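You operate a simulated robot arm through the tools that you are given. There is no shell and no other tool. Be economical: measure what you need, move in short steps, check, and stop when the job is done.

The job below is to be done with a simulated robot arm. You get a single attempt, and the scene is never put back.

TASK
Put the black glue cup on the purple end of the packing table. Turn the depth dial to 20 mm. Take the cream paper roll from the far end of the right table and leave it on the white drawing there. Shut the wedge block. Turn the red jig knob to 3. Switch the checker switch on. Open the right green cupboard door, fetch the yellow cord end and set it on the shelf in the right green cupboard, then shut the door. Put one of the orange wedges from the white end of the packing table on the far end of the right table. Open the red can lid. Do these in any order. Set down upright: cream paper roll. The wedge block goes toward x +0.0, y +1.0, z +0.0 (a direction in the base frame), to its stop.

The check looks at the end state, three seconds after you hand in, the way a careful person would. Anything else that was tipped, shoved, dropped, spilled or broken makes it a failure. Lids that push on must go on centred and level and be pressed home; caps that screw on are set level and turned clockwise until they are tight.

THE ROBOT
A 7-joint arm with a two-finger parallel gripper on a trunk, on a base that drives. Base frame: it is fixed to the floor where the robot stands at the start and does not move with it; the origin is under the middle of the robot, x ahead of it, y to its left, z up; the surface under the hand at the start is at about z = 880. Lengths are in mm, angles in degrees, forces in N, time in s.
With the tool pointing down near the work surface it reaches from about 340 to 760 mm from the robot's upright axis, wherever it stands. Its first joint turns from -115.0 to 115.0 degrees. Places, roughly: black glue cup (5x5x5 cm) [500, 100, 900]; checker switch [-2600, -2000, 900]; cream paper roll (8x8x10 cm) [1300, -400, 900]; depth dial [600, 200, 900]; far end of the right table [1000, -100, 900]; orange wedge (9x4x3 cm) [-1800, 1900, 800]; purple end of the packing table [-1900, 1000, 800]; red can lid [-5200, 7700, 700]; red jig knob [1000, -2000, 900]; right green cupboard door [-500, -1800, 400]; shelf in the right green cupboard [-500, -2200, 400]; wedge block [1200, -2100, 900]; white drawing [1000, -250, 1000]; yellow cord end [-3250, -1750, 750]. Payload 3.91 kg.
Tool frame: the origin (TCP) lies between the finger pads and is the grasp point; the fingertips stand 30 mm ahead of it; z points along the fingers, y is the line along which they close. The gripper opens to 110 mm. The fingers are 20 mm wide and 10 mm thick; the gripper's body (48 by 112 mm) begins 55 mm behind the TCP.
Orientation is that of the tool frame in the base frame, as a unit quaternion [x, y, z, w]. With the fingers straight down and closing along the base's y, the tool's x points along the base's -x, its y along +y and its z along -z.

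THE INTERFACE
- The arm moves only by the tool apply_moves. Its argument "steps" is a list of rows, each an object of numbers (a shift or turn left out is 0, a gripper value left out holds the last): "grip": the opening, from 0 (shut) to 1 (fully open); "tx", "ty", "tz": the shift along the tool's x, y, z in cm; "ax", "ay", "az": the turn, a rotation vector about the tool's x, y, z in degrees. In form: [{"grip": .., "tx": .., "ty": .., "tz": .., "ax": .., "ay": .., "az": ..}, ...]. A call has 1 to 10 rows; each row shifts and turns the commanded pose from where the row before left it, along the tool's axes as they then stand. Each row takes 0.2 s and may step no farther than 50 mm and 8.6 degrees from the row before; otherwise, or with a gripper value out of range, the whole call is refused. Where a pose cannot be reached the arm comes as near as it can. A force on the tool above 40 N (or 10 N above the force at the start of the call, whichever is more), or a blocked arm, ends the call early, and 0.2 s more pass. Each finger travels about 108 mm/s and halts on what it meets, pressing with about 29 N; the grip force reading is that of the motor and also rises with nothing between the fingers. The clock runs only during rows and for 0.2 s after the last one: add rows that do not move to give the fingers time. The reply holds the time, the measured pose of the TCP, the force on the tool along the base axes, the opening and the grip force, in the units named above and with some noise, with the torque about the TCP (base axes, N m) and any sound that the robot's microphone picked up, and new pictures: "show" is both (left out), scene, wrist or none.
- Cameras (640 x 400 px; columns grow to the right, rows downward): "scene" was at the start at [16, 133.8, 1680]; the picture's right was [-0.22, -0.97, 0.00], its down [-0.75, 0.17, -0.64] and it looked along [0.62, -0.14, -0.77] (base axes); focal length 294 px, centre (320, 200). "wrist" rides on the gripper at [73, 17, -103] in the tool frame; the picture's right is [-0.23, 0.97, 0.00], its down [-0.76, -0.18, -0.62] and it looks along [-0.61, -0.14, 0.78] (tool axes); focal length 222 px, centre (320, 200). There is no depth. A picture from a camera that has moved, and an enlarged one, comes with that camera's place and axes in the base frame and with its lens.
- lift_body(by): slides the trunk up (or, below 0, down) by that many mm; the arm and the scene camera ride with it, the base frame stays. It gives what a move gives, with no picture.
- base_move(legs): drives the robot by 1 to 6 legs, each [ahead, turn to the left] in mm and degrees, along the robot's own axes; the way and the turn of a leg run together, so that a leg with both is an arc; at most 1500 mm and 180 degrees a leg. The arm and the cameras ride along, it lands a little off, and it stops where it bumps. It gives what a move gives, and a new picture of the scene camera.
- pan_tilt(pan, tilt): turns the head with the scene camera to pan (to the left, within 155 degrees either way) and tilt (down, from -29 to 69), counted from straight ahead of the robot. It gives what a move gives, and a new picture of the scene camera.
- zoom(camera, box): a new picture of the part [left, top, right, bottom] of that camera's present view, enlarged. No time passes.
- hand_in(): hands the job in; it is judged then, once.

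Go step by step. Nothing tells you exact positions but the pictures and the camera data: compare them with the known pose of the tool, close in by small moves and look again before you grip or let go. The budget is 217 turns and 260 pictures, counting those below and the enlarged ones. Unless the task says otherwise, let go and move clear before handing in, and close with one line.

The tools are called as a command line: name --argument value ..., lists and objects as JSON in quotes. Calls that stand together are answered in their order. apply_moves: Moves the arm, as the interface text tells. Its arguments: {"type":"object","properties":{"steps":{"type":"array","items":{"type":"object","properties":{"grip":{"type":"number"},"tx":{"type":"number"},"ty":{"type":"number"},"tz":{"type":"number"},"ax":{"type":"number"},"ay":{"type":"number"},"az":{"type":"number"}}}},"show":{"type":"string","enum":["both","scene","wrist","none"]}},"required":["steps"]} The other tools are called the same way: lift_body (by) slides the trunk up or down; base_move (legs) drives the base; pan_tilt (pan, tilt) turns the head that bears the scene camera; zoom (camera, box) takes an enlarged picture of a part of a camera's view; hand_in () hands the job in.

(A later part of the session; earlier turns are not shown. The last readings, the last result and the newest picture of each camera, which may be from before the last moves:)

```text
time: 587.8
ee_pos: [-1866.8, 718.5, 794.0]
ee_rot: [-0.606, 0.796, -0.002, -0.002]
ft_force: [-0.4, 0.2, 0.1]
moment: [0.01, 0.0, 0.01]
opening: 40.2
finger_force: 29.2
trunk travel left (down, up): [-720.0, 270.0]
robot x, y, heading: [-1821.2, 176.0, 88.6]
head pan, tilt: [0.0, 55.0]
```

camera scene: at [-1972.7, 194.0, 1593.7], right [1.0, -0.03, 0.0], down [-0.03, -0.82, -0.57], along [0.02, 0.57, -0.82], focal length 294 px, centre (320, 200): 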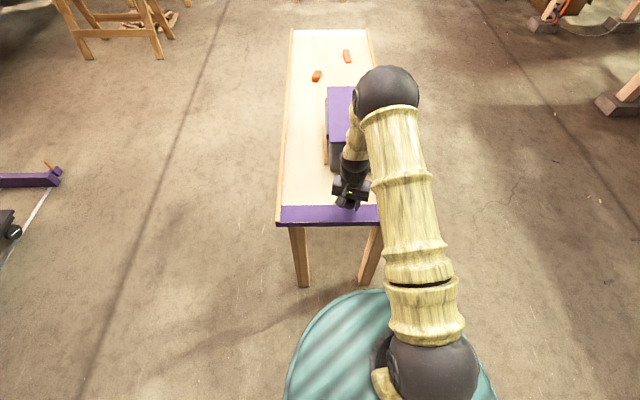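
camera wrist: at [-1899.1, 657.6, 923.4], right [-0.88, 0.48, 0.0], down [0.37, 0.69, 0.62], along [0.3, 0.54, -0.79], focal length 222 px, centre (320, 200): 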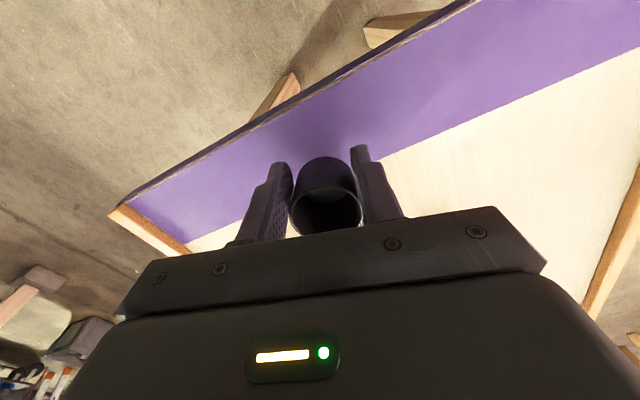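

apply_moves --steps '[{"tz": 0.15}, {"tz": 0.15}, {}]' --show "wrist"

```text
time: 588.6
ee_pos: [-1865.6, 717.7, 794.2]
ee_rot: [-0.605, 0.796, 0.0, -0.001]
ft_force: [1.1, -1.2, 20.6]
moment: [0.29, -0.06, -0.01]
opening: 40.5
finger_force: 28.8
trunk travel left (down, up): [-720.0, 270.0]
robot x, y, heading: [-1823.2, 177.7, 88.3]
head pan, tilt: [0.0, 55.0]
camera wrist: at [-1901.4, 653.4, 895.8], right [-0.88, 0.48, 0.0], down [0.37, 0.69, 0.62], along [0.3, 0.55, -0.78], focal length 222 px, centre (320, 200)
```

wrist: 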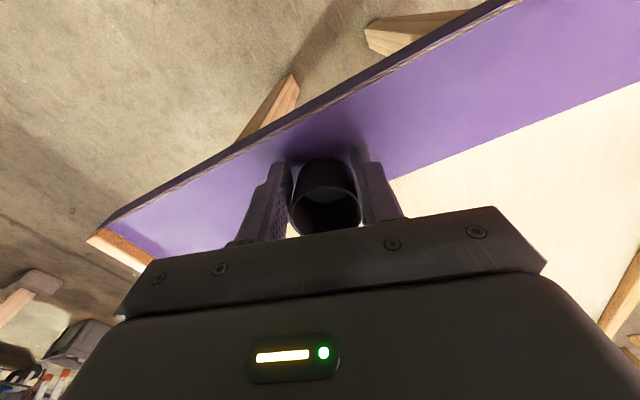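

Contact at 20 N. Release and rise, then check the cup.

apply_moves --steps '[{"tz": -0.2}, {"grip": 0.55}, {}, {}, {"tz": -3}, {"tz": -4.5}, {"tz": -4.5}, {"tz": -4.5}, {}]' --show "wrist"

```text
time: 590.6
ee_pos: [-1866.0, 719.4, 958.7]
ee_rot: [-0.606, 0.796, -0.002, -0.003]
ft_force: [0.4, -0.8, -0.8]
moment: [0.01, -0.03, 0.03]
opening: 60.4
finger_force: 0.0
trunk travel left (down, up): [-720.0, 270.0]
robot x, y, heading: [-1821.9, 181.1, 88.3]
head pan, tilt: [0.0, 55.0]
camera wrist: at [-1902.0, 655.2, 1060.4], right [-0.88, 0.48, 0.0], down [0.37, 0.69, 0.62], along [0.3, 0.54, -0.79], focal length 222 px, centre (320, 200)
```

wrist: 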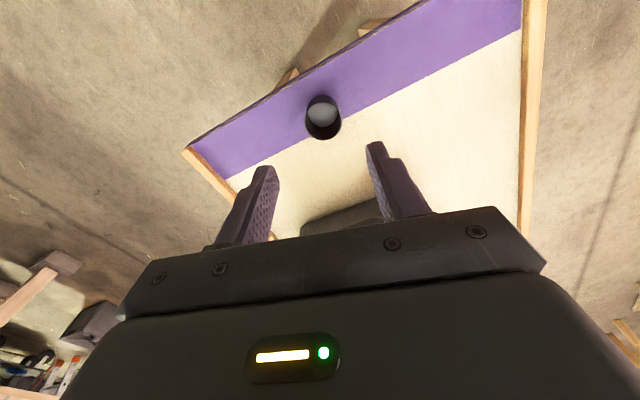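

The cup stands on the purple strip. Now the red can lid, far away at about (-5200, 7700); I'll raise the arm and look that way.

apply_moves --steps '[{"tz": -4.5}, {"tz": -4.5}, {"tz": -4.5}, {"tz": -4.5}, {"tx": 3}, {"tx": 3}]' --show "none"

pan_tilt --pan 30 --tilt 12

```text
time: 592.0
ee_pos: [-1881.5, 661.5, 1140.4]
ee_rot: [-0.606, 0.795, -0.002, -0.002]
ft_force: [-0.1, -0.3, -0.2]
moment: [0.0, 0.01, 0.0]
opening: 60.7
finger_force: 0.0
trunk travel left (down, up): [-720.0, 270.0]
robot x, y, heading: [-1821.6, 177.3, 88.2]
head pan, tilt: [0.0, 55.0]
```

```text
time: 593.1
ee_pos: [-1881.2, 662.2, 1138.8]
ee_rot: [-0.605, 0.796, -0.003, -0.001]
ft_force: [0.9, 0.8, -0.1]
moment: [-0.01, 0.01, 0.04]
opening: 60.4
finger_force: 0.1
trunk travel left (down, up): [-720.0, 270.0]
robot x, y, heading: [-1822.0, 180.2, 88.4]
head pan, tilt: [30.0, 12.0]
camera scene: at [-2019.0, 204.1, 1658.7], right [0.88, 0.47, 0.0], down [0.1, -0.18, -0.98], along [-0.46, 0.86, -0.21], focal length 294 px, centre (320, 200)
```

scene: 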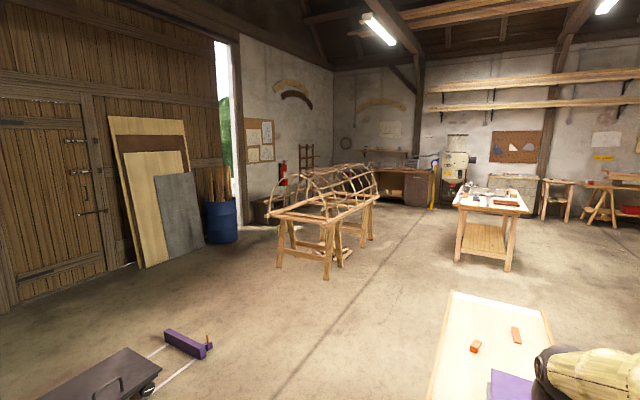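

zoom --camera "scene" --box '[260, 120, 480, 260]'

```text
2.86 times, centred on (370, 190) of scene
camera zoom: at [-2019.0, 204.1, 1658.7], right [0.88, 0.47, 0.0], down [0.1, -0.18, -0.98], along [-0.46, 0.86, -0.21], focal length 839 px, centre (177, 229)
```

zoom: 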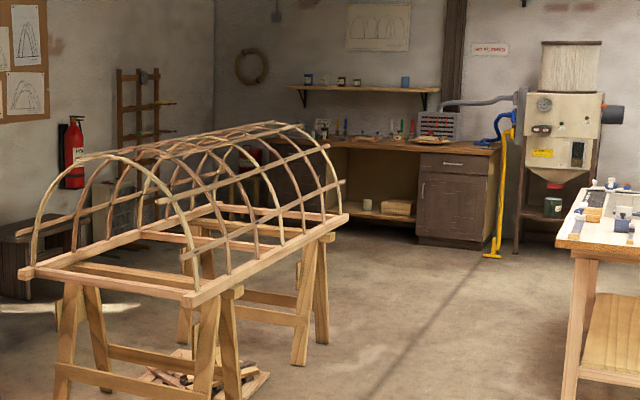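

The red can is at the far-left corner behind the canoe frame. I'll go west around the table, then north through the corridor at x ≈ -2750.

base_move --legs '[[0, 91.6], [920, 0], [0, -90], [1400, 0], [1400, 0], [1200, 0]]'

```text
time: 632.1
ee_pos: [-2784.2, 4660.4, 1139.5]
ee_rot: [-0.614, 0.789, -0.002, -0.001]
ft_force: [0.2, 0.2, 0.6]
moment: [-0.02, -0.02, -0.01]
opening: 60.3
finger_force: 0.0
trunk travel left (down, up): [-720.0, 270.0]
robot x, y, heading: [-2714.3, 4178.8, 89.5]
head pan, tilt: [30.0, 12.0]
camera scene: at [-2911.7, 4199.8, 1658.8], right [0.87, 0.49, 0.0], down [0.1, -0.18, -0.98], along [-0.48, 0.85, -0.21], focal length 294 px, centre (320, 200)
```

scene: 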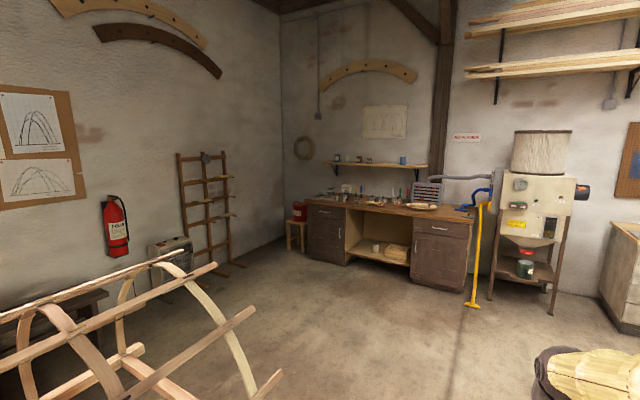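

zoom --camera "scene" --box '[240, 170, 380, 280]'

```text
3.64 times, centred on (310, 225) of scene
camera zoom: at [-2911.7, 4199.8, 1658.8], right [0.87, 0.49, 0.0], down [0.1, -0.18, -0.98], along [-0.48, 0.85, -0.21], focal length 1067 px, centre (356, 109)
```

zoom: 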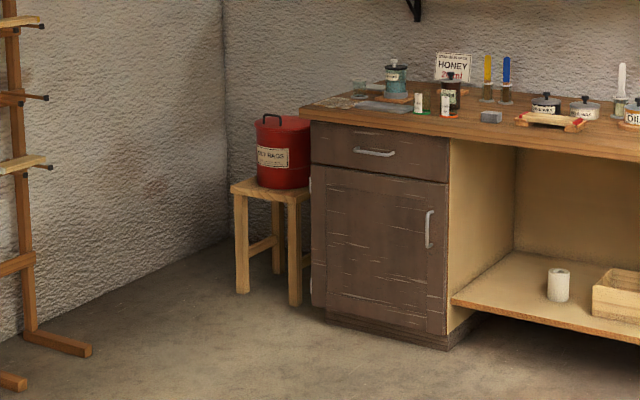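

The red can ("oily rags") stands on a stool in the corner. Drive closer in stages.

base_move --legs '[[0, 14.5], [1197, 0], [1197, 0], [0, 76], [1450, 0], [0, -56.6]]'

```text
time: 663.3
ee_pos: [-5079.8, 6831.1, 1140.6]
ee_rot: [0.82, -0.573, 0.003, 0.0]
ft_force: [0.0, -0.3, 0.4]
moment: [-0.01, 0.05, 0.0]
opening: 60.6
finger_force: 0.1
trunk travel left (down, up): [-720.0, 270.0]
robot x, y, heading: [-4752.3, 6475.4, 123.9]
head pan, tilt: [30.0, 12.0]
camera scene: at [-4925.3, 6378.2, 1658.8], right [0.44, 0.9, 0.0], down [0.19, -0.09, -0.98], along [-0.88, 0.43, -0.21], focal length 294 px, centre (320, 200)
```

scene: 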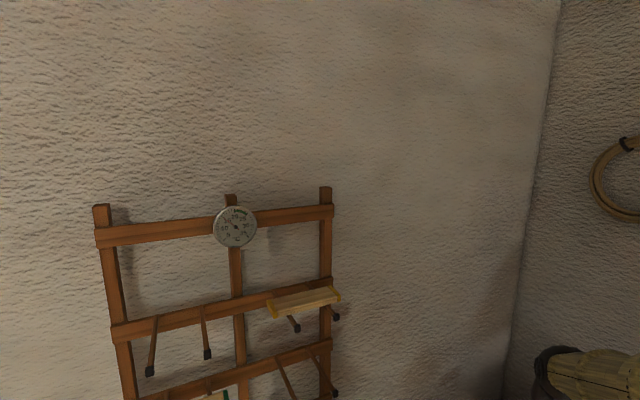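

pan_tilt --pan -5 --tilt 35

```text
time: 664.3
ee_pos: [-5078.9, 6830.1, 1139.9]
ee_rot: [0.82, -0.573, 0.002, 0.001]
ft_force: [0.3, 0.2, -0.4]
moment: [-0.01, 0.0, 0.0]
opening: 60.5
finger_force: 0.0
trunk travel left (down, up): [-720.0, 270.0]
robot x, y, heading: [-4752.0, 6472.8, 123.8]
head pan, tilt: [-5.0, 35.0]
camera scene: at [-4884.3, 6414.2, 1621.9], right [0.88, 0.48, 0.0], down [0.28, -0.5, -0.82], along [-0.4, 0.72, -0.57], focal length 294 px, centre (320, 200)
```

scene: 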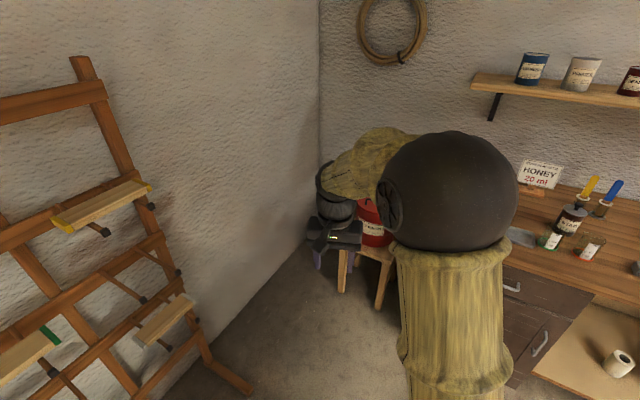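

base_move --legs '[[580, 0], [0, -33.8]]'

pan_tilt --pan 20 --tilt 52

zoom --camera "wrist" --box '[0, 0, 640, 300]'

```text
time: 670.3
ee_pos: [-5144.0, 7430.2, 1140.8]
ee_rot: [-0.619, 0.785, -0.002, -0.001]
ft_force: [-0.3, -0.3, 0.1]
moment: [0.02, -0.02, -0.02]
opening: 60.5
finger_force: 0.0
trunk travel left (down, up): [-720.0, 270.0]
robot x, y, heading: [-5063.6, 6948.5, 90.4]
head pan, tilt: [-5.0, 35.0]
camera scene: at [-5212.0, 6974.8, 1621.9], right [1.0, -0.08, 0.0], down [-0.05, -0.57, -0.82], along [0.07, 0.82, -0.57], focal length 294 px, centre (320, 200)
```

scene: 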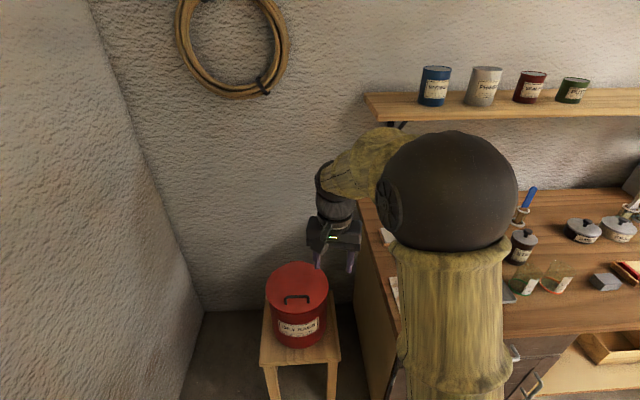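

```text
time: 671.2
ee_pos: [-5145.5, 7429.7, 1139.2]
ee_rot: [-0.619, 0.785, -0.002, -0.001]
ft_force: [-0.6, 0.2, 0.0]
moment: [0.0, -0.05, -0.03]
opening: 60.8
finger_force: 0.1
trunk travel left (down, up): [-720.0, 270.0]
robot x, y, heading: [-5065.9, 6950.6, 90.3]
head pan, tilt: [20.0, 52.0]
camera scene: at [-5245.3, 6957.5, 1597.6], right [0.94, 0.35, 0.0], down [0.27, -0.74, -0.62], along [-0.21, 0.58, -0.79], focal length 294 px, centre (320, 200)
```

scene: 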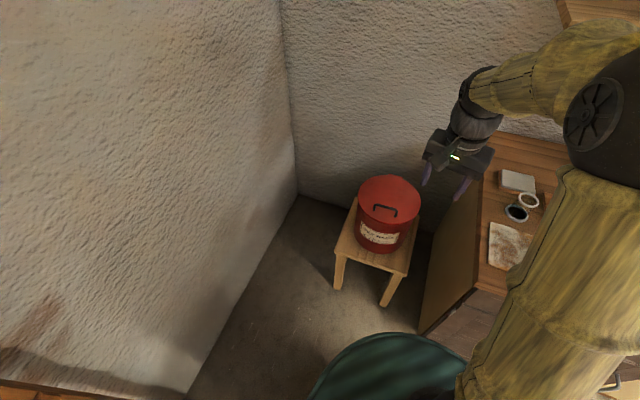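

```text
1.00 times, centred on (320, 150) of wrist (not enlarged: the box is as wide or as high as the picture)
camera zoom: at [-5177.8, 7364.3, 1241.3], right [-0.89, 0.45, 0.0], down [0.35, 0.7, 0.62], along [0.28, 0.55, -0.79], focal length 222 px, centre (320, 250)
```

zoom: 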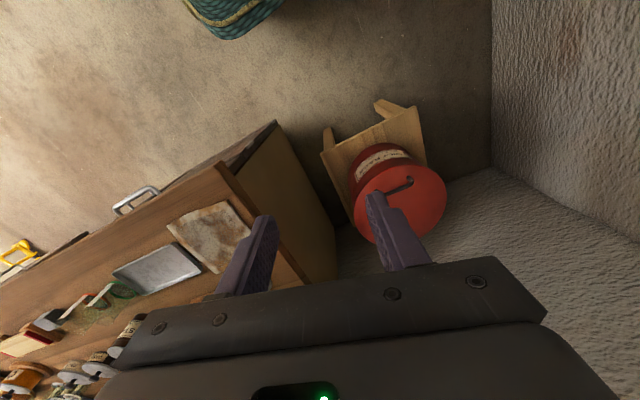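

zoom --camera "scene" --box '[320, 150, 460, 270]'

zoom --camera "wrist" --box '[300, 80, 480, 210]'

```text
3.33 times, centred on (390, 210) of scene
camera zoom: at [-5245.3, 6957.5, 1597.6], right [0.94, 0.35, 0.0], down [0.27, -0.74, -0.62], along [-0.21, 0.58, -0.79], focal length 978 px, centre (87, 167)
```

zoom: 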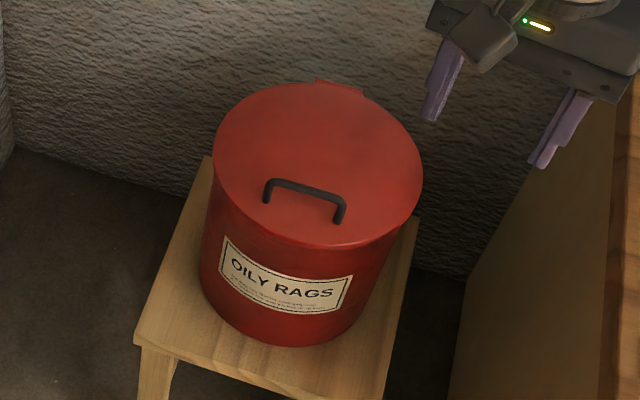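

```text
3.08 times, centred on (390, 145) of wrist
camera zoom: at [-5177.8, 7364.3, 1241.3], right [-0.89, 0.45, 0.0], down [0.35, 0.7, 0.62], along [0.28, 0.55, -0.79], focal length 684 px, centre (105, 369)
```

zoom: 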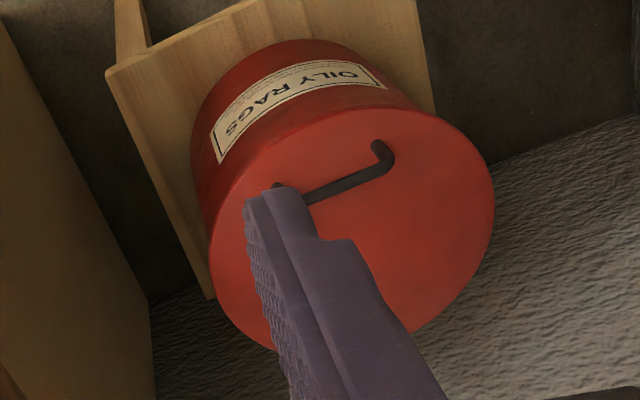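

The lid's handle is at about (-5237, 7648, 720), with the hinge at the back. I'll move forward 10 cm, lower the trunk, and bring the hand over the handle with fingers closing front-to-back.

base_move --legs '[[100, 0]]'

lift_body --by -120

```text
time: 672.4
ee_pos: [-5145.4, 7531.6, 1138.9]
ee_rot: [-0.62, 0.785, -0.002, -0.003]
ft_force: [-0.2, 0.2, -0.4]
moment: [-0.02, -0.01, 0.01]
opening: 60.4
finger_force: 0.0
trunk travel left (down, up): [-720.0, 270.0]
robot x, y, heading: [-5066.9, 7047.9, 90.2]
head pan, tilt: [20.0, 52.0]
camera scene: at [-5245.8, 7059.7, 1597.5], right [0.94, 0.35, 0.0], down [0.27, -0.74, -0.61], along [-0.21, 0.58, -0.79], focal length 294 px, centre (320, 200)
```

scene: 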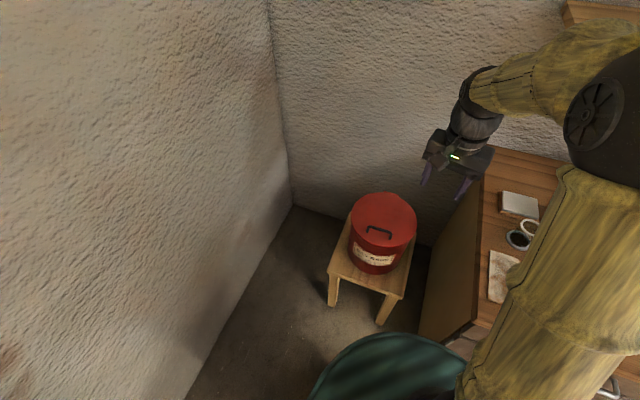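

```text
time: 673.9
ee_pos: [-5145.5, 7530.7, 1019.1]
ee_rot: [-0.619, 0.785, -0.004, -0.002]
ft_force: [0.1, 0.4, 0.2]
moment: [0.02, -0.02, -0.02]
opening: 60.7
finger_force: 0.2
trunk travel left (down, up): [-600.0, 390.0]
robot x, y, heading: [-5065.1, 7049.2, 90.1]
head pan, tilt: [20.0, 52.0]
```

apply_moves --steps '[{"az": 8.4}, {"az": 8.4}, {"az": 8.4}, {"az": 8.4}, {"az": 8.4}, {"az": 8.4}, {"az": 8.4}, {"az": 8.4}]' --show "none"

apply_moves --steps '[{"tx": 1.8, "ty": 3.25}, {"tx": 1.8, "ty": 3.25}, {"tx": 1.8, "ty": 3.25}, {"tx": 1.8, "ty": 3.25}, {"tz": 4}, {"tz": 4}, {"tz": 4}, {}]' --show "both"

```text
time: 675.7
ee_pos: [-5146.4, 7531.6, 1019.0]
ee_rot: [-0.082, 0.997, -0.004, 0.0]
ft_force: [0.4, 0.6, -0.4]
moment: [-0.05, 0.01, 0.03]
opening: 60.7
finger_force: 0.0
trunk travel left (down, up): [-600.0, 390.0]
robot x, y, heading: [-5068.1, 7052.6, 90.1]
head pan, tilt: [20.0, 52.0]
```

```text
time: 677.5
ee_pos: [-5238.3, 7643.8, 898.5]
ee_rot: [-0.083, 0.997, -0.003, 0.0]
ft_force: [-0.3, -0.2, 0.0]
moment: [0.02, -0.03, -0.02]
opening: 60.4
finger_force: 0.0
trunk travel left (down, up): [-600.0, 390.0]
robot x, y, heading: [-5065.0, 7047.2, 90.3]
head pan, tilt: [20.0, 52.0]
camera scene: at [-5245.9, 7058.0, 1477.5], right [0.94, 0.35, 0.0], down [0.27, -0.74, -0.62], along [-0.21, 0.58, -0.79], focal length 294 px, centre (320, 200)
camera wrist: at [-5312.4, 7650.8, 1000.2], right [0.06, 1.0, -0.01], down [0.78, -0.05, 0.62], along [0.62, -0.04, -0.78], focal length 222 px, centre (320, 200)
```

scene: 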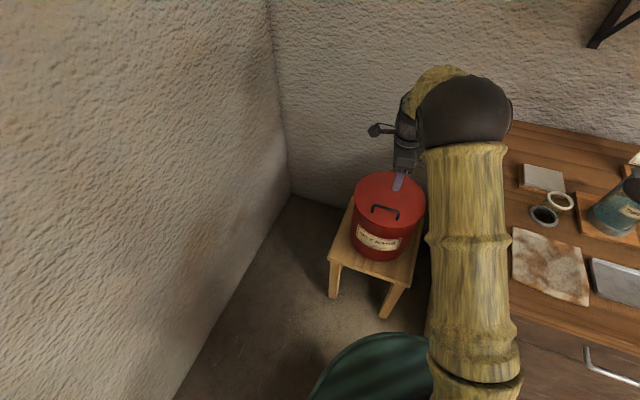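
wrist: 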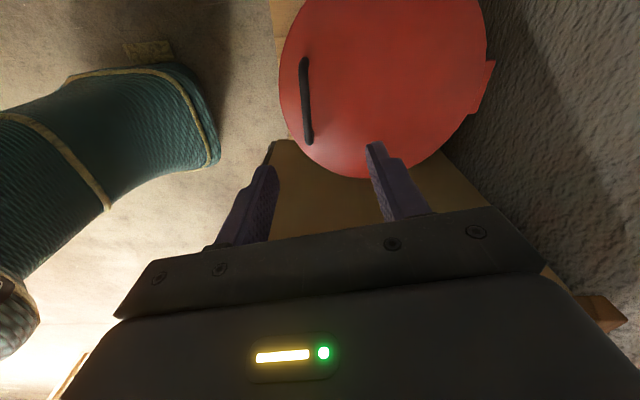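

apply_moves --steps '[{"az": 8.5, "grip": 0.45}, {"ty": -1.4}, {"tz": 4}, {"tz": 4}, {"tz": 2.5}, {}]' --show "wrist"

```text
time: 678.9
ee_pos: [-5238.0, 7630.7, 794.3]
ee_rot: [-0.007, 1.0, -0.003, 0.001]
ft_force: [0.5, -0.1, 0.7]
moment: [0.0, 0.03, -0.02]
opening: 49.5
finger_force: 0.0
trunk travel left (down, up): [-600.0, 390.0]
robot x, y, heading: [-5066.5, 7045.9, 90.4]
head pan, tilt: [20.0, 52.0]
camera wrist: at [-5310.1, 7647.9, 895.2], right [0.21, 0.98, -0.01], down [0.76, -0.16, 0.62], along [0.61, -0.14, -0.78], focal length 222 px, centre (320, 200)
```

wrist: 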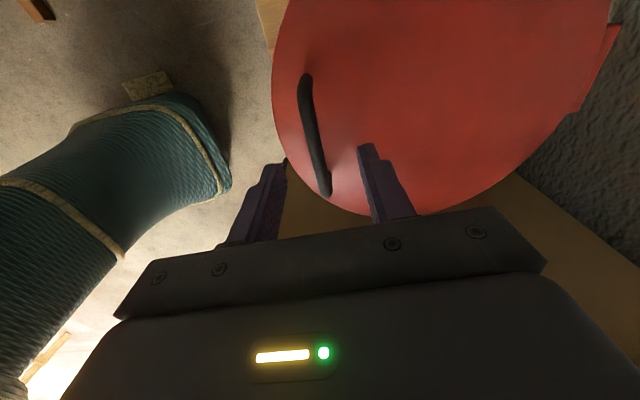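

apply_moves --steps '[{"ty": -0.3, "tz": 2}, {"tz": 1.8}, {}]' --show "wrist"

zoom --camera "scene" --box '[320, 130, 460, 270]'

```text
time: 679.7
ee_pos: [-5238.2, 7627.9, 754.8]
ee_rot: [-0.008, 1.0, -0.003, 0.001]
ft_force: [0.0, -0.1, -0.3]
moment: [0.03, -0.01, -0.01]
opening: 49.7
finger_force: 0.1
trunk travel left (down, up): [-600.0, 390.0]
robot x, y, heading: [-5066.1, 7048.0, 90.4]
head pan, tilt: [20.0, 52.0]
camera wrist: at [-5310.4, 7645.1, 857.6], right [0.21, 0.98, -0.01], down [0.76, -0.16, 0.62], along [0.61, -0.14, -0.78], focal length 222 px, centre (320, 200)
```

wrist: 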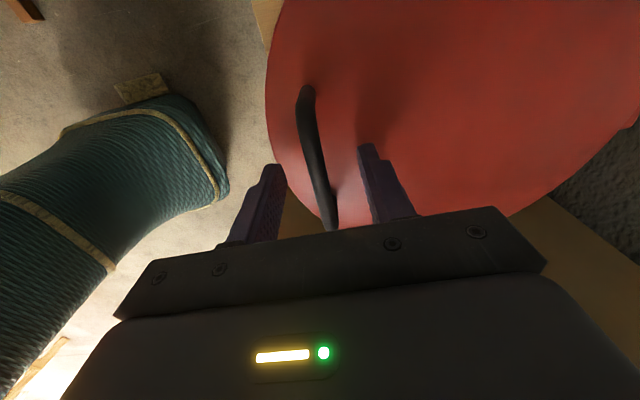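

```text
2.86 times, centred on (390, 200) of scene
camera zoom: at [-5245.9, 7058.1, 1477.5], right [0.94, 0.35, 0.0], down [0.27, -0.74, -0.62], along [-0.21, 0.58, -0.79], focal length 839 px, centre (120, 200)
```

zoom: 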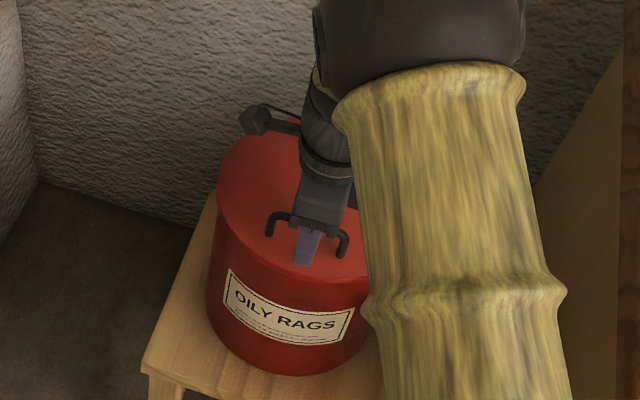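

apply_moves --steps '[{"tz": 0.5}, {"tz": 0.5}, {"grip": 0}, {}, {}, {}]' --show "wrist"

```text
time: 681.1
ee_pos: [-5238.0, 7630.4, 749.7]
ee_rot: [-0.008, 1.0, -0.001, -0.001]
ft_force: [-0.6, 10.2, 38.5]
moment: [0.14, -0.18, -0.94]
opening: 9.8
finger_force: 45.3
trunk travel left (down, up): [-600.0, 390.0]
robot x, y, heading: [-5071.5, 7052.4, 90.2]
head pan, tilt: [20.0, 52.0]
camera wrist: at [-5309.8, 7645.2, 851.6], right [0.21, 0.98, 0.0], down [0.77, -0.17, 0.62], along [0.61, -0.13, -0.78], focal length 222 px, centre (320, 200)
```

wrist: 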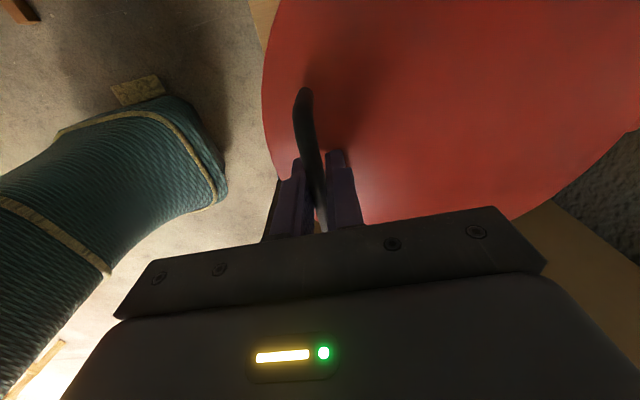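

Gripped, but the tips touch the lid. I'll regrip about 8 mm higher, then start lifting along the hinge arc.

apply_moves --steps '[{"grip": 0.25}, {"tz": -0.8}, {"grip": 0}, {}, {}, {"tz": -1}, {"tz": -1.2, "ty": 0.2}, {"tz": -1.5, "ty": 0.4}, {}]' --show "both"

```text
time: 683.1
ee_pos: [-5236.8, 7642.1, 788.2]
ee_rot: [-0.007, 1.0, -0.002, 0.002]
ft_force: [0.4, 43.2, -18.7]
moment: [-0.16, 0.07, -0.91]
opening: 9.9
finger_force: 44.8
trunk travel left (down, up): [-600.0, 390.0]
robot x, y, heading: [-5067.6, 7052.1, 90.2]
head pan, tilt: [20.0, 52.0]
camera scene: at [-5246.4, 7065.4, 1477.2], right [0.94, 0.35, 0.0], down [0.27, -0.74, -0.61], along [-0.21, 0.57, -0.79], focal length 294 px, centre (320, 200)
camera wrist: at [-5310.1, 7657.5, 890.1], right [0.21, 0.98, 0.0], down [0.76, -0.17, 0.62], along [0.61, -0.13, -0.78], focal length 222 px, centre (320, 200)
```

scene: 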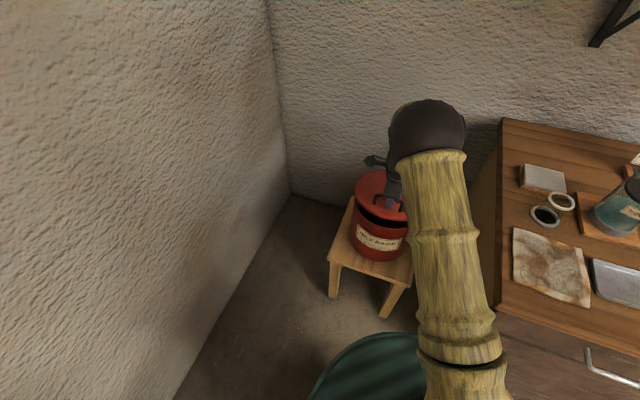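
wrist: 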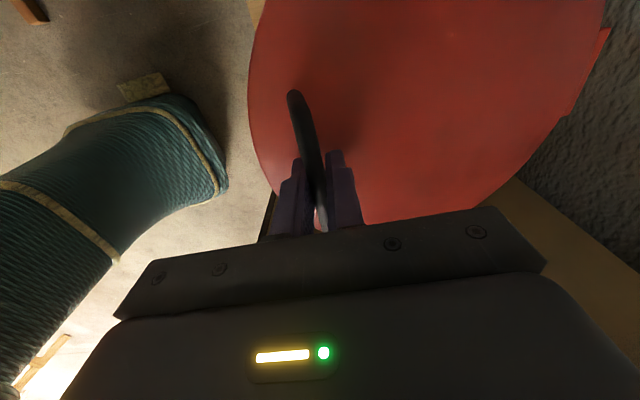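

apply_moves --steps '[{"ty": 0.8}, {"ty": 0.6}, {}]' --show "none"

```text
time: 683.9
ee_pos: [-5237.2, 7642.3, 791.5]
ee_rot: [-0.008, 1.0, -0.006, 0.001]
ft_force: [10.3, -28.2, 9.7]
moment: [-0.15, -0.96, -0.87]
opening: 9.6
finger_force: 44.6
trunk travel left (down, up): [-600.0, 390.0]
robot x, y, heading: [-5068.2, 7047.3, 90.1]
head pan, tilt: [20.0, 52.0]
```

The lid follows an arc about (y≈7846, z≈704). Continue along it in small steps.

apply_moves --steps '[{"ty": 0.2, "tz": -1.8}, {"ty": 1.0, "tz": -1.7}, {"ty": 1.1, "tz": -1.6}, {"ty": 1.3, "tz": -1.5}, {}]' --show "scene"

```text
time: 685.1
ee_pos: [-5237.8, 7685.6, 858.3]
ee_rot: [-0.008, 1.0, -0.001, 0.0]
ft_force: [14.0, -0.1, 0.8]
moment: [0.07, -0.18, -0.91]
opening: 10.3
finger_force: 44.7
trunk travel left (down, up): [-600.0, 390.0]
robot x, y, heading: [-5068.3, 7046.3, 90.1]
head pan, tilt: [20.0, 52.0]
camera scene: at [-5244.1, 7058.0, 1477.8], right [0.94, 0.35, 0.0], down [0.27, -0.74, -0.62], along [-0.21, 0.58, -0.79], focal length 294 px, centre (320, 200)
```

scene: 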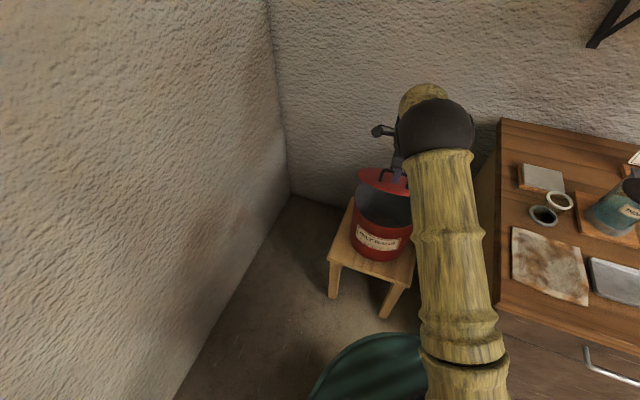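

apply_moves --steps '[{"ty": 1.2, "tz": -1.2}, {"ty": 1.5, "tz": -1.2}, {"ty": 1.6, "tz": -1.1}, {"ty": 1.7, "tz": -0.9}, {}]' --show "scene"

```text
time: 686.3
ee_pos: [-5237.6, 7748.3, 901.4]
ee_rot: [-0.007, 1.0, -0.002, 0.0]
ft_force: [16.9, -7.6, 11.3]
moment: [-0.09, 0.7, -0.95]
opening: 9.9
finger_force: 44.8
trunk travel left (down, up): [-600.0, 390.0]
robot x, y, heading: [-5068.4, 7048.8, 89.7]
head pan, tilt: [20.0, 52.0]
camera scene: at [-5245.0, 7060.4, 1477.7], right [0.94, 0.34, 0.0], down [0.27, -0.74, -0.62], along [-0.21, 0.58, -0.79], focal length 294 px, centre (320, 200)
```

scene: 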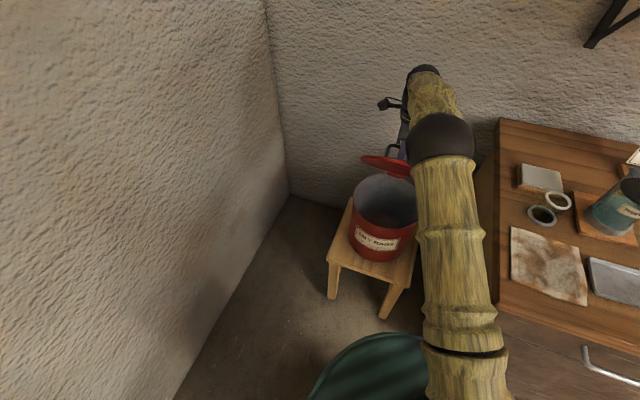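

apply_moves --steps '[{"ty": 1.5, "tz": -0.6}, {"ty": 1.7, "tz": -0.6}, {"ty": 1.8, "tz": -0.4}, {}]' --show "scene"

```text
time: 687.3
ee_pos: [-5237.4, 7780.2, 913.6]
ee_rot: [-0.008, 1.0, -0.002, -0.001]
ft_force: [5.7, -1.4, 7.6]
moment: [0.02, 0.02, -0.93]
opening: 10.0
finger_force: 45.0
out of reach, approached as far as the arm can: row 3
trunk travel left (down, up): [-600.0, 390.0]
robot x, y, heading: [-5070.6, 7046.6, 89.7]
head pan, tilt: [20.0, 52.0]
camera scene: at [-5244.6, 7056.3, 1477.6], right [0.94, 0.35, 0.0], down [0.27, -0.74, -0.62], along [-0.21, 0.58, -0.79], focal length 294 px, centre (320, 200)
```

scene: 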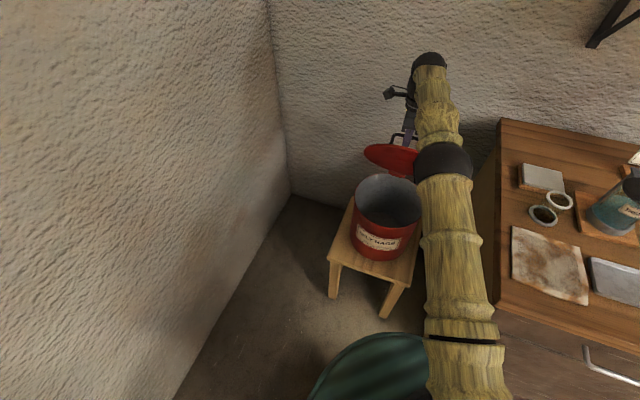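

The arm is at full reach with the lid ~60° open. I'll check the base's clearance before nudging forward.

pan_tilt --pan 5 --tilt 69

```text
time: 688.1
ee_pos: [-5236.6, 7781.0, 914.4]
ee_rot: [-0.009, 1.0, -0.003, 0.001]
ft_force: [4.9, -3.9, 7.7]
moment: [0.07, 1.17, -0.91]
opening: 10.0
finger_force: 44.7
trunk travel left (down, up): [-600.0, 390.0]
robot x, y, heading: [-5067.4, 7049.0, 90.3]
head pan, tilt: [5.0, 68.8]
camera scene: at [-5223.8, 7041.9, 1458.4], right [1.0, 0.09, 0.0], down [0.09, -0.93, -0.36], along [-0.03, 0.36, -0.93], focal length 294 px, centre (320, 200)
```

scene: 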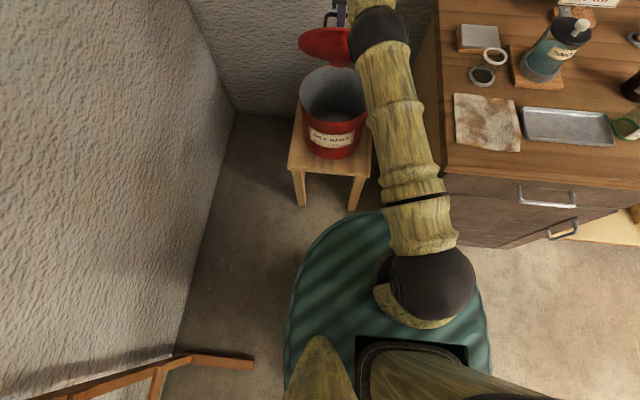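

The base is nearly at the cabinet. I'll release the lid here, see whether it stays, and reposition further left if needed.

apply_moves --steps '[{"grip": 0.12}, {"grip": 0.3}, {}, {"tz": -3}, {"tz": -4}, {"tz": -4}]' --show "scene"

```text
time: 689.5
ee_pos: [-5237.5, 7758.4, 1017.2]
ee_rot: [-0.008, 1.0, -0.005, 0.001]
ft_force: [0.1, 1.7, -1.1]
moment: [-0.04, 0.01, -0.02]
opening: 32.9
finger_force: 0.1
out of reach, approached as far as the arm can: row 4, 5, 6
trunk travel left (down, up): [-600.0, 390.0]
robot x, y, heading: [-5070.5, 7050.9, 90.2]
head pan, tilt: [5.0, 68.8]
camera scene: at [-5224.9, 7044.3, 1458.1], right [1.0, 0.09, 0.0], down [0.09, -0.93, -0.36], along [-0.03, 0.36, -0.93], focal length 294 px, centre (320, 200)
```

scene: 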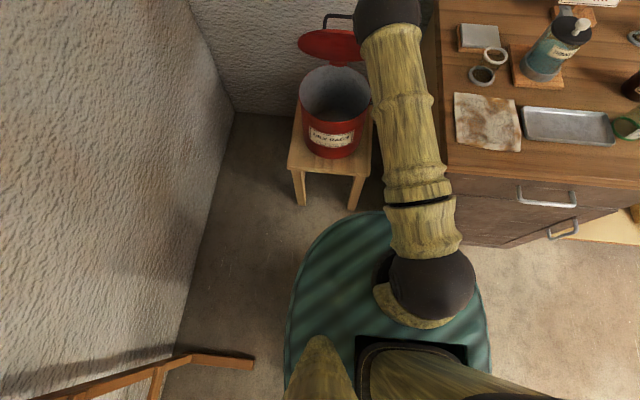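

The lid stays up by itself at about 60°. I'll retract, reposition left of the cabinet, then push it fully open.

apply_moves --steps '[{"ty": -4, "grip": 0}, {"ty": -4.5}, {"ty": -4.5}, {"ty": -4.5}, {"ty": -4.5}, {}]' --show "none"

```text
time: 690.9
ee_pos: [-5232.7, 7535.8, 1019.2]
ee_rot: [-0.009, 1.0, -0.003, 0.0]
ft_force: [-0.5, 0.5, 1.2]
moment: [-0.01, 0.01, -0.05]
opening: 0.1
finger_force: 28.9
trunk travel left (down, up): [-600.0, 390.0]
robot x, y, heading: [-5069.2, 7047.1, 90.2]
head pan, tilt: [5.0, 68.8]
```

base_move --legs '[[-180, 0], [0, 45], [310, 0], [0, -45], [60, 0]]'

pan_tilt --pan 15 --tilt 45

```text
time: 699.8
ee_pos: [-5493.9, 7550.2, 1020.2]
ee_rot: [-0.061, 0.998, -0.003, 0.001]
ft_force: [-0.6, -0.6, -0.3]
moment: [-0.03, 0.0, 0.02]
opening: 0.1
finger_force: 29.3
trunk travel left (down, up): [-600.0, 390.0]
robot x, y, heading: [-5276.8, 7081.9, 96.4]
head pan, tilt: [5.0, 68.8]
stopped in leg 4: the robot was blocked; the commanded pose is now the measured one
camera scene: at [-5433.5, 7060.7, 1458.2], right [0.98, 0.2, 0.0], down [0.19, -0.91, -0.36], along [-0.07, 0.35, -0.93], focal length 294 px, centre (320, 200)
```

scene: 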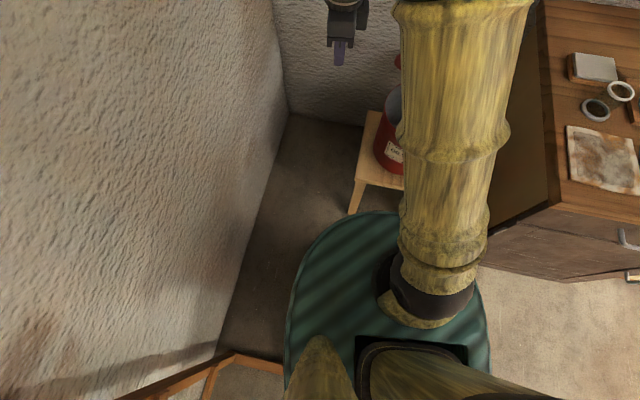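

```text
time: 700.7
ee_pos: [-5492.8, 7550.2, 1019.2]
ee_rot: [-0.061, 0.998, -0.004, 0.0]
ft_force: [1.7, 0.6, 0.4]
moment: [0.01, 0.01, 0.03]
opening: 0.0
finger_force: 29.0
trunk travel left (down, up): [-600.0, 390.0]
robot x, y, heading: [-5279.1, 7085.2, 96.4]
head pan, tilt: [15.0, 45.0]
camera scene: at [-5452.2, 7081.7, 1487.0], right [0.93, 0.37, 0.0], down [0.26, -0.66, -0.71], along [-0.26, 0.66, -0.71], focal length 294 px, centre (320, 200)
```

scene: 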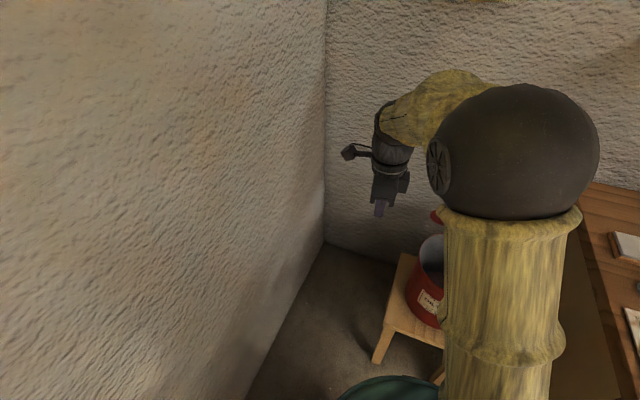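

The turn was blocked by the rack's foot on my left. I'll go forward slightly and leave the turn as it is.

base_move --legs '[[50, 0]]'

pan_tilt --pan 60 --tilt 60

```text
time: 701.6
ee_pos: [-5499.3, 7602.6, 1018.6]
ee_rot: [-0.061, 0.998, -0.003, 0.0]
ft_force: [-0.7, 0.1, 0.9]
moment: [-0.01, -0.03, 0.01]
opening: 0.0
finger_force: 28.9
trunk travel left (down, up): [-600.0, 390.0]
robot x, y, heading: [-5283.7, 7132.8, 96.4]
head pan, tilt: [15.0, 45.0]
camera scene: at [-5458.2, 7133.2, 1487.0], right [0.93, 0.37, 0.0], down [0.26, -0.66, -0.71], along [-0.26, 0.66, -0.71], focal length 294 px, centre (320, 200)
```

scene: 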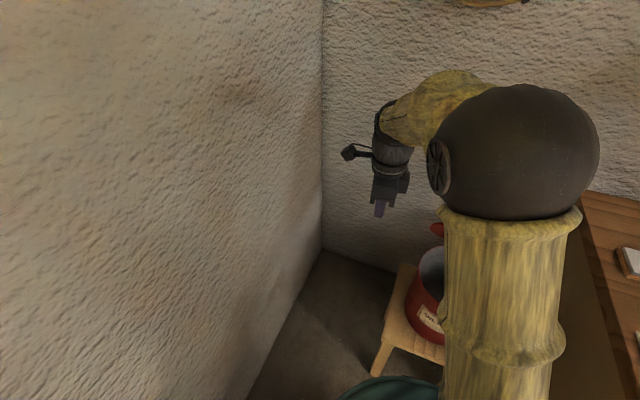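

```text
time: 702.8
ee_pos: [-5498.7, 7600.3, 1019.0]
ee_rot: [-0.061, 0.998, -0.004, 0.0]
ft_force: [-0.5, 0.2, -0.4]
moment: [0.0, 0.02, 0.0]
opening: 0.0
finger_force: 29.1
trunk travel left (down, up): [-600.0, 390.0]
robot x, y, heading: [-5279.7, 7135.1, 96.3]
head pan, tilt: [60.0, 60.0]
camera scene: at [-5489.4, 7083.5, 1467.6], right [0.4, 0.92, 0.0], down [0.79, -0.35, -0.5], along [-0.46, 0.2, -0.87], focal length 294 px, centre (320, 200)
```

scene: 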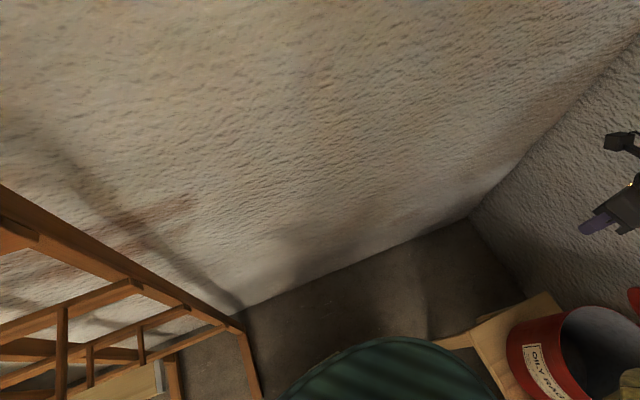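

The area looks fine. Now bring the closed fingers in front of the lid's inner side.

apply_moves --steps '[{"tx": -4.45, "ty": 0.7}, {"tx": -4.45, "ty": 0.7}, {"tx": -4.45, "ty": 0.7}, {"tx": -4.45, "ty": 0.7}, {"tx": -4.45, "ty": 0.7}, {"tx": -4.45, "ty": 0.7}, {"tz": 3}, {}]' --show "wrist"

pan_tilt --pan 10 --tilt 45

```text
time: 704.6
ee_pos: [-5240.4, 7675.6, 990.7]
ee_rot: [-0.06, 0.998, -0.004, 0.0]
ft_force: [-0.2, -0.1, 0.0]
moment: [0.01, -0.01, 0.01]
opening: 0.0
finger_force: 28.7
trunk travel left (down, up): [-600.0, 390.0]
robot x, y, heading: [-5283.3, 7133.1, 96.5]
head pan, tilt: [60.0, 60.0]
camera wrist: at [-5313.9, 7684.7, 1091.0], right [0.11, 0.99, -0.01], down [0.78, -0.08, 0.62], along [0.62, -0.07, -0.78], focal length 222 px, centre (320, 200)
```

wrist: 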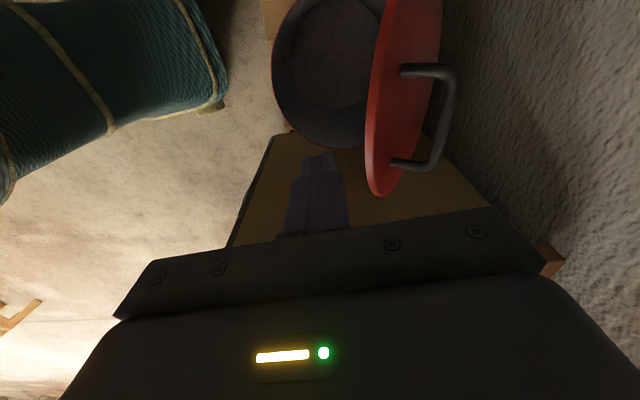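

```text
time: 705.7
ee_pos: [-5240.2, 7675.6, 989.4]
ee_rot: [-0.062, 0.998, -0.004, 0.001]
ft_force: [0.8, -0.3, -0.2]
moment: [-0.01, -0.01, 0.01]
opening: 0.0
finger_force: 29.3
trunk travel left (down, up): [-600.0, 390.0]
robot x, y, heading: [-5280.2, 7139.3, 96.3]
head pan, tilt: [10.0, 45.0]
camera scene: at [-5451.4, 7134.9, 1487.1], right [0.96, 0.28, 0.0], down [0.2, -0.68, -0.71], along [-0.2, 0.68, -0.71], focal length 294 px, centre (320, 200)
```

scene: 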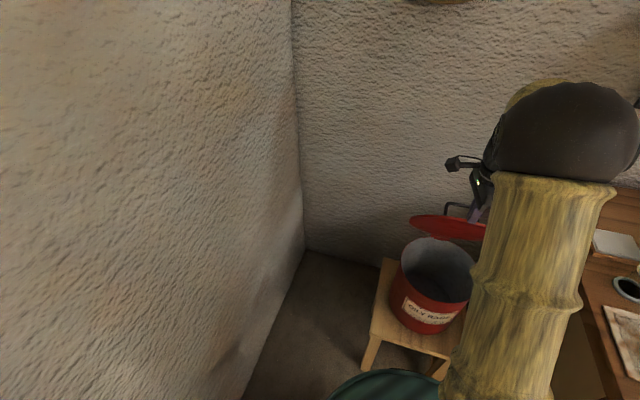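

apply_moves --steps '[{"tz": 3}, {"tz": 3}, {"tz": 2}, {"ty": 1.5}, {"ty": 1.2}, {"ty": 1}, {"ty": 1}, {"ty": 1}, {"ty": 1}, {"ty": 1}]' --show "wrist"

```text
time: 707.9
ee_pos: [-5249.3, 7752.6, 909.0]
ee_rot: [-0.06, 0.998, -0.003, 0.001]
ft_force: [0.6, -0.8, -0.6]
moment: [0.02, 0.01, 0.01]
opening: 0.0
finger_force: 29.6
trunk travel left (down, up): [-600.0, 390.0]
robot x, y, heading: [-5287.1, 7128.3, 96.7]
head pan, tilt: [10.0, 45.0]
camera wrist: at [-5323.0, 7760.0, 1010.6], right [0.11, 0.99, -0.01], down [0.78, -0.08, 0.62], along [0.62, -0.07, -0.78], focal length 222 px, centre (320, 200)
```

wrist: 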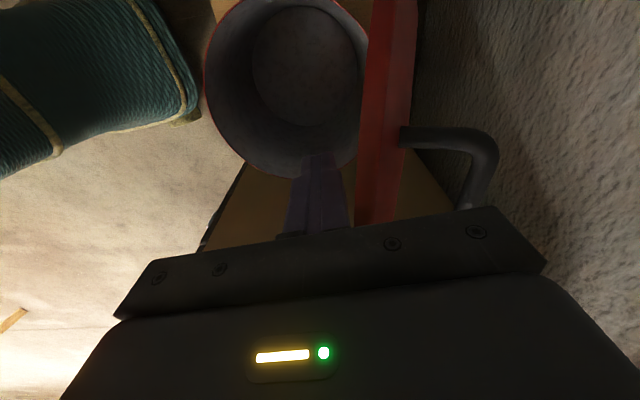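

apply_moves --steps '[{"ty": 1}, {"ty": 1}, {"ty": 1}, {"ty": 1}, {"ty": 1}, {"ty": 1}, {"ty": 1}, {}]' --show "both"

```text
time: 709.7
ee_pos: [-5257.0, 7820.8, 907.8]
ee_rot: [-0.06, 0.998, -0.004, 0.0]
ft_force: [0.5, 0.3, 1.0]
moment: [-0.04, -0.02, 0.03]
opening: 0.1
finger_force: 29.5
trunk travel left (down, up): [-600.0, 390.0]
robot x, y, heading: [-5283.4, 7132.5, 96.3]
head pan, tilt: [10.0, 45.0]
camera scene: at [-5451.3, 7135.0, 1487.1], right [0.96, 0.28, 0.0], down [0.2, -0.68, -0.71], along [-0.2, 0.68, -0.71], focal length 294 px, centre (320, 200)
camera wrist: at [-5330.8, 7829.4, 1010.2], right [0.11, 0.99, -0.01], down [0.78, -0.08, 0.62], along [0.62, -0.07, -0.78], focal length 222 px, centre (320, 200)
```

scene: 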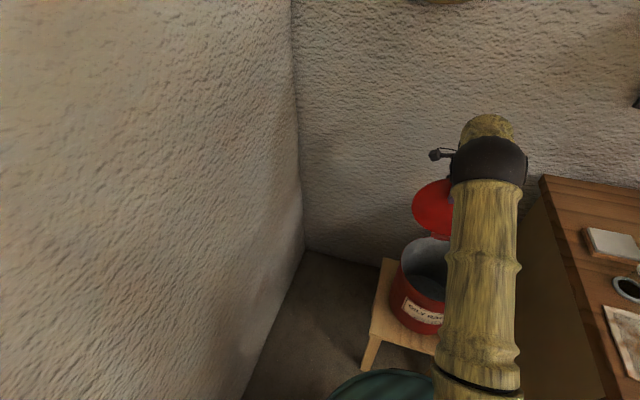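
wrist: 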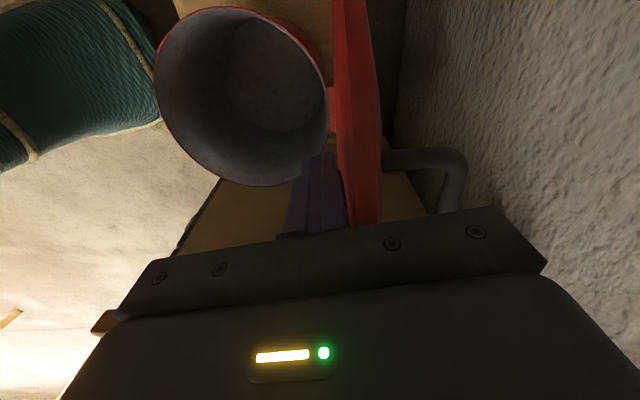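

apply_moves --steps '[{"ty": 1}, {"ty": 1}, {"ty": 1}, {"ty": 1}, {"ty": 1}, {}]' --show "both"

```text
time: 711.1
ee_pos: [-5261.8, 7871.1, 908.8]
ee_rot: [-0.061, 0.998, -0.004, 0.001]
ft_force: [0.4, -3.5, -1.3]
moment: [-0.06, -0.03, -0.05]
opening: 0.2
finger_force: 28.9
trunk travel left (down, up): [-600.0, 390.0]
robot x, y, heading: [-5283.5, 7133.1, 96.4]
head pan, tilt: [10.0, 45.0]
camera scene: at [-5451.2, 7134.7, 1487.1], right [0.96, 0.28, 0.0], down [0.2, -0.68, -0.71], along [-0.2, 0.68, -0.71], focal length 294 px, centre (320, 200)
camera wrist: at [-5337.1, 7879.5, 1009.9], right [0.11, 0.99, -0.01], down [0.78, -0.08, 0.62], along [0.62, -0.07, -0.78], focal length 222 px, centre (320, 200)
```

scene: 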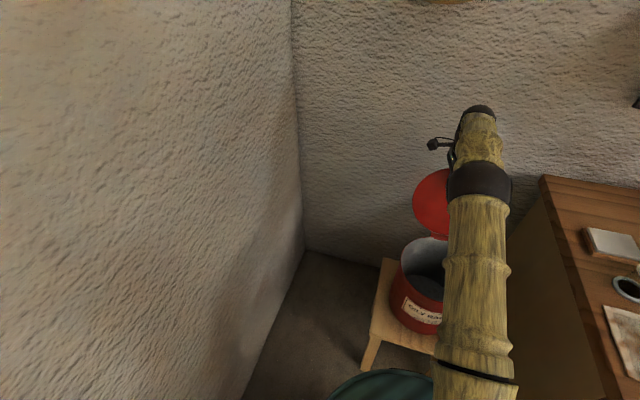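
wrist: 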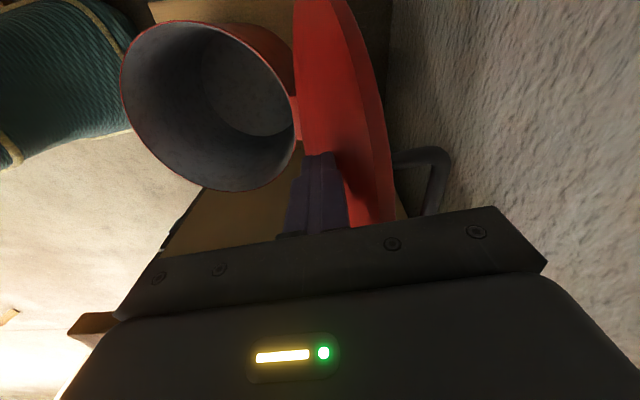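

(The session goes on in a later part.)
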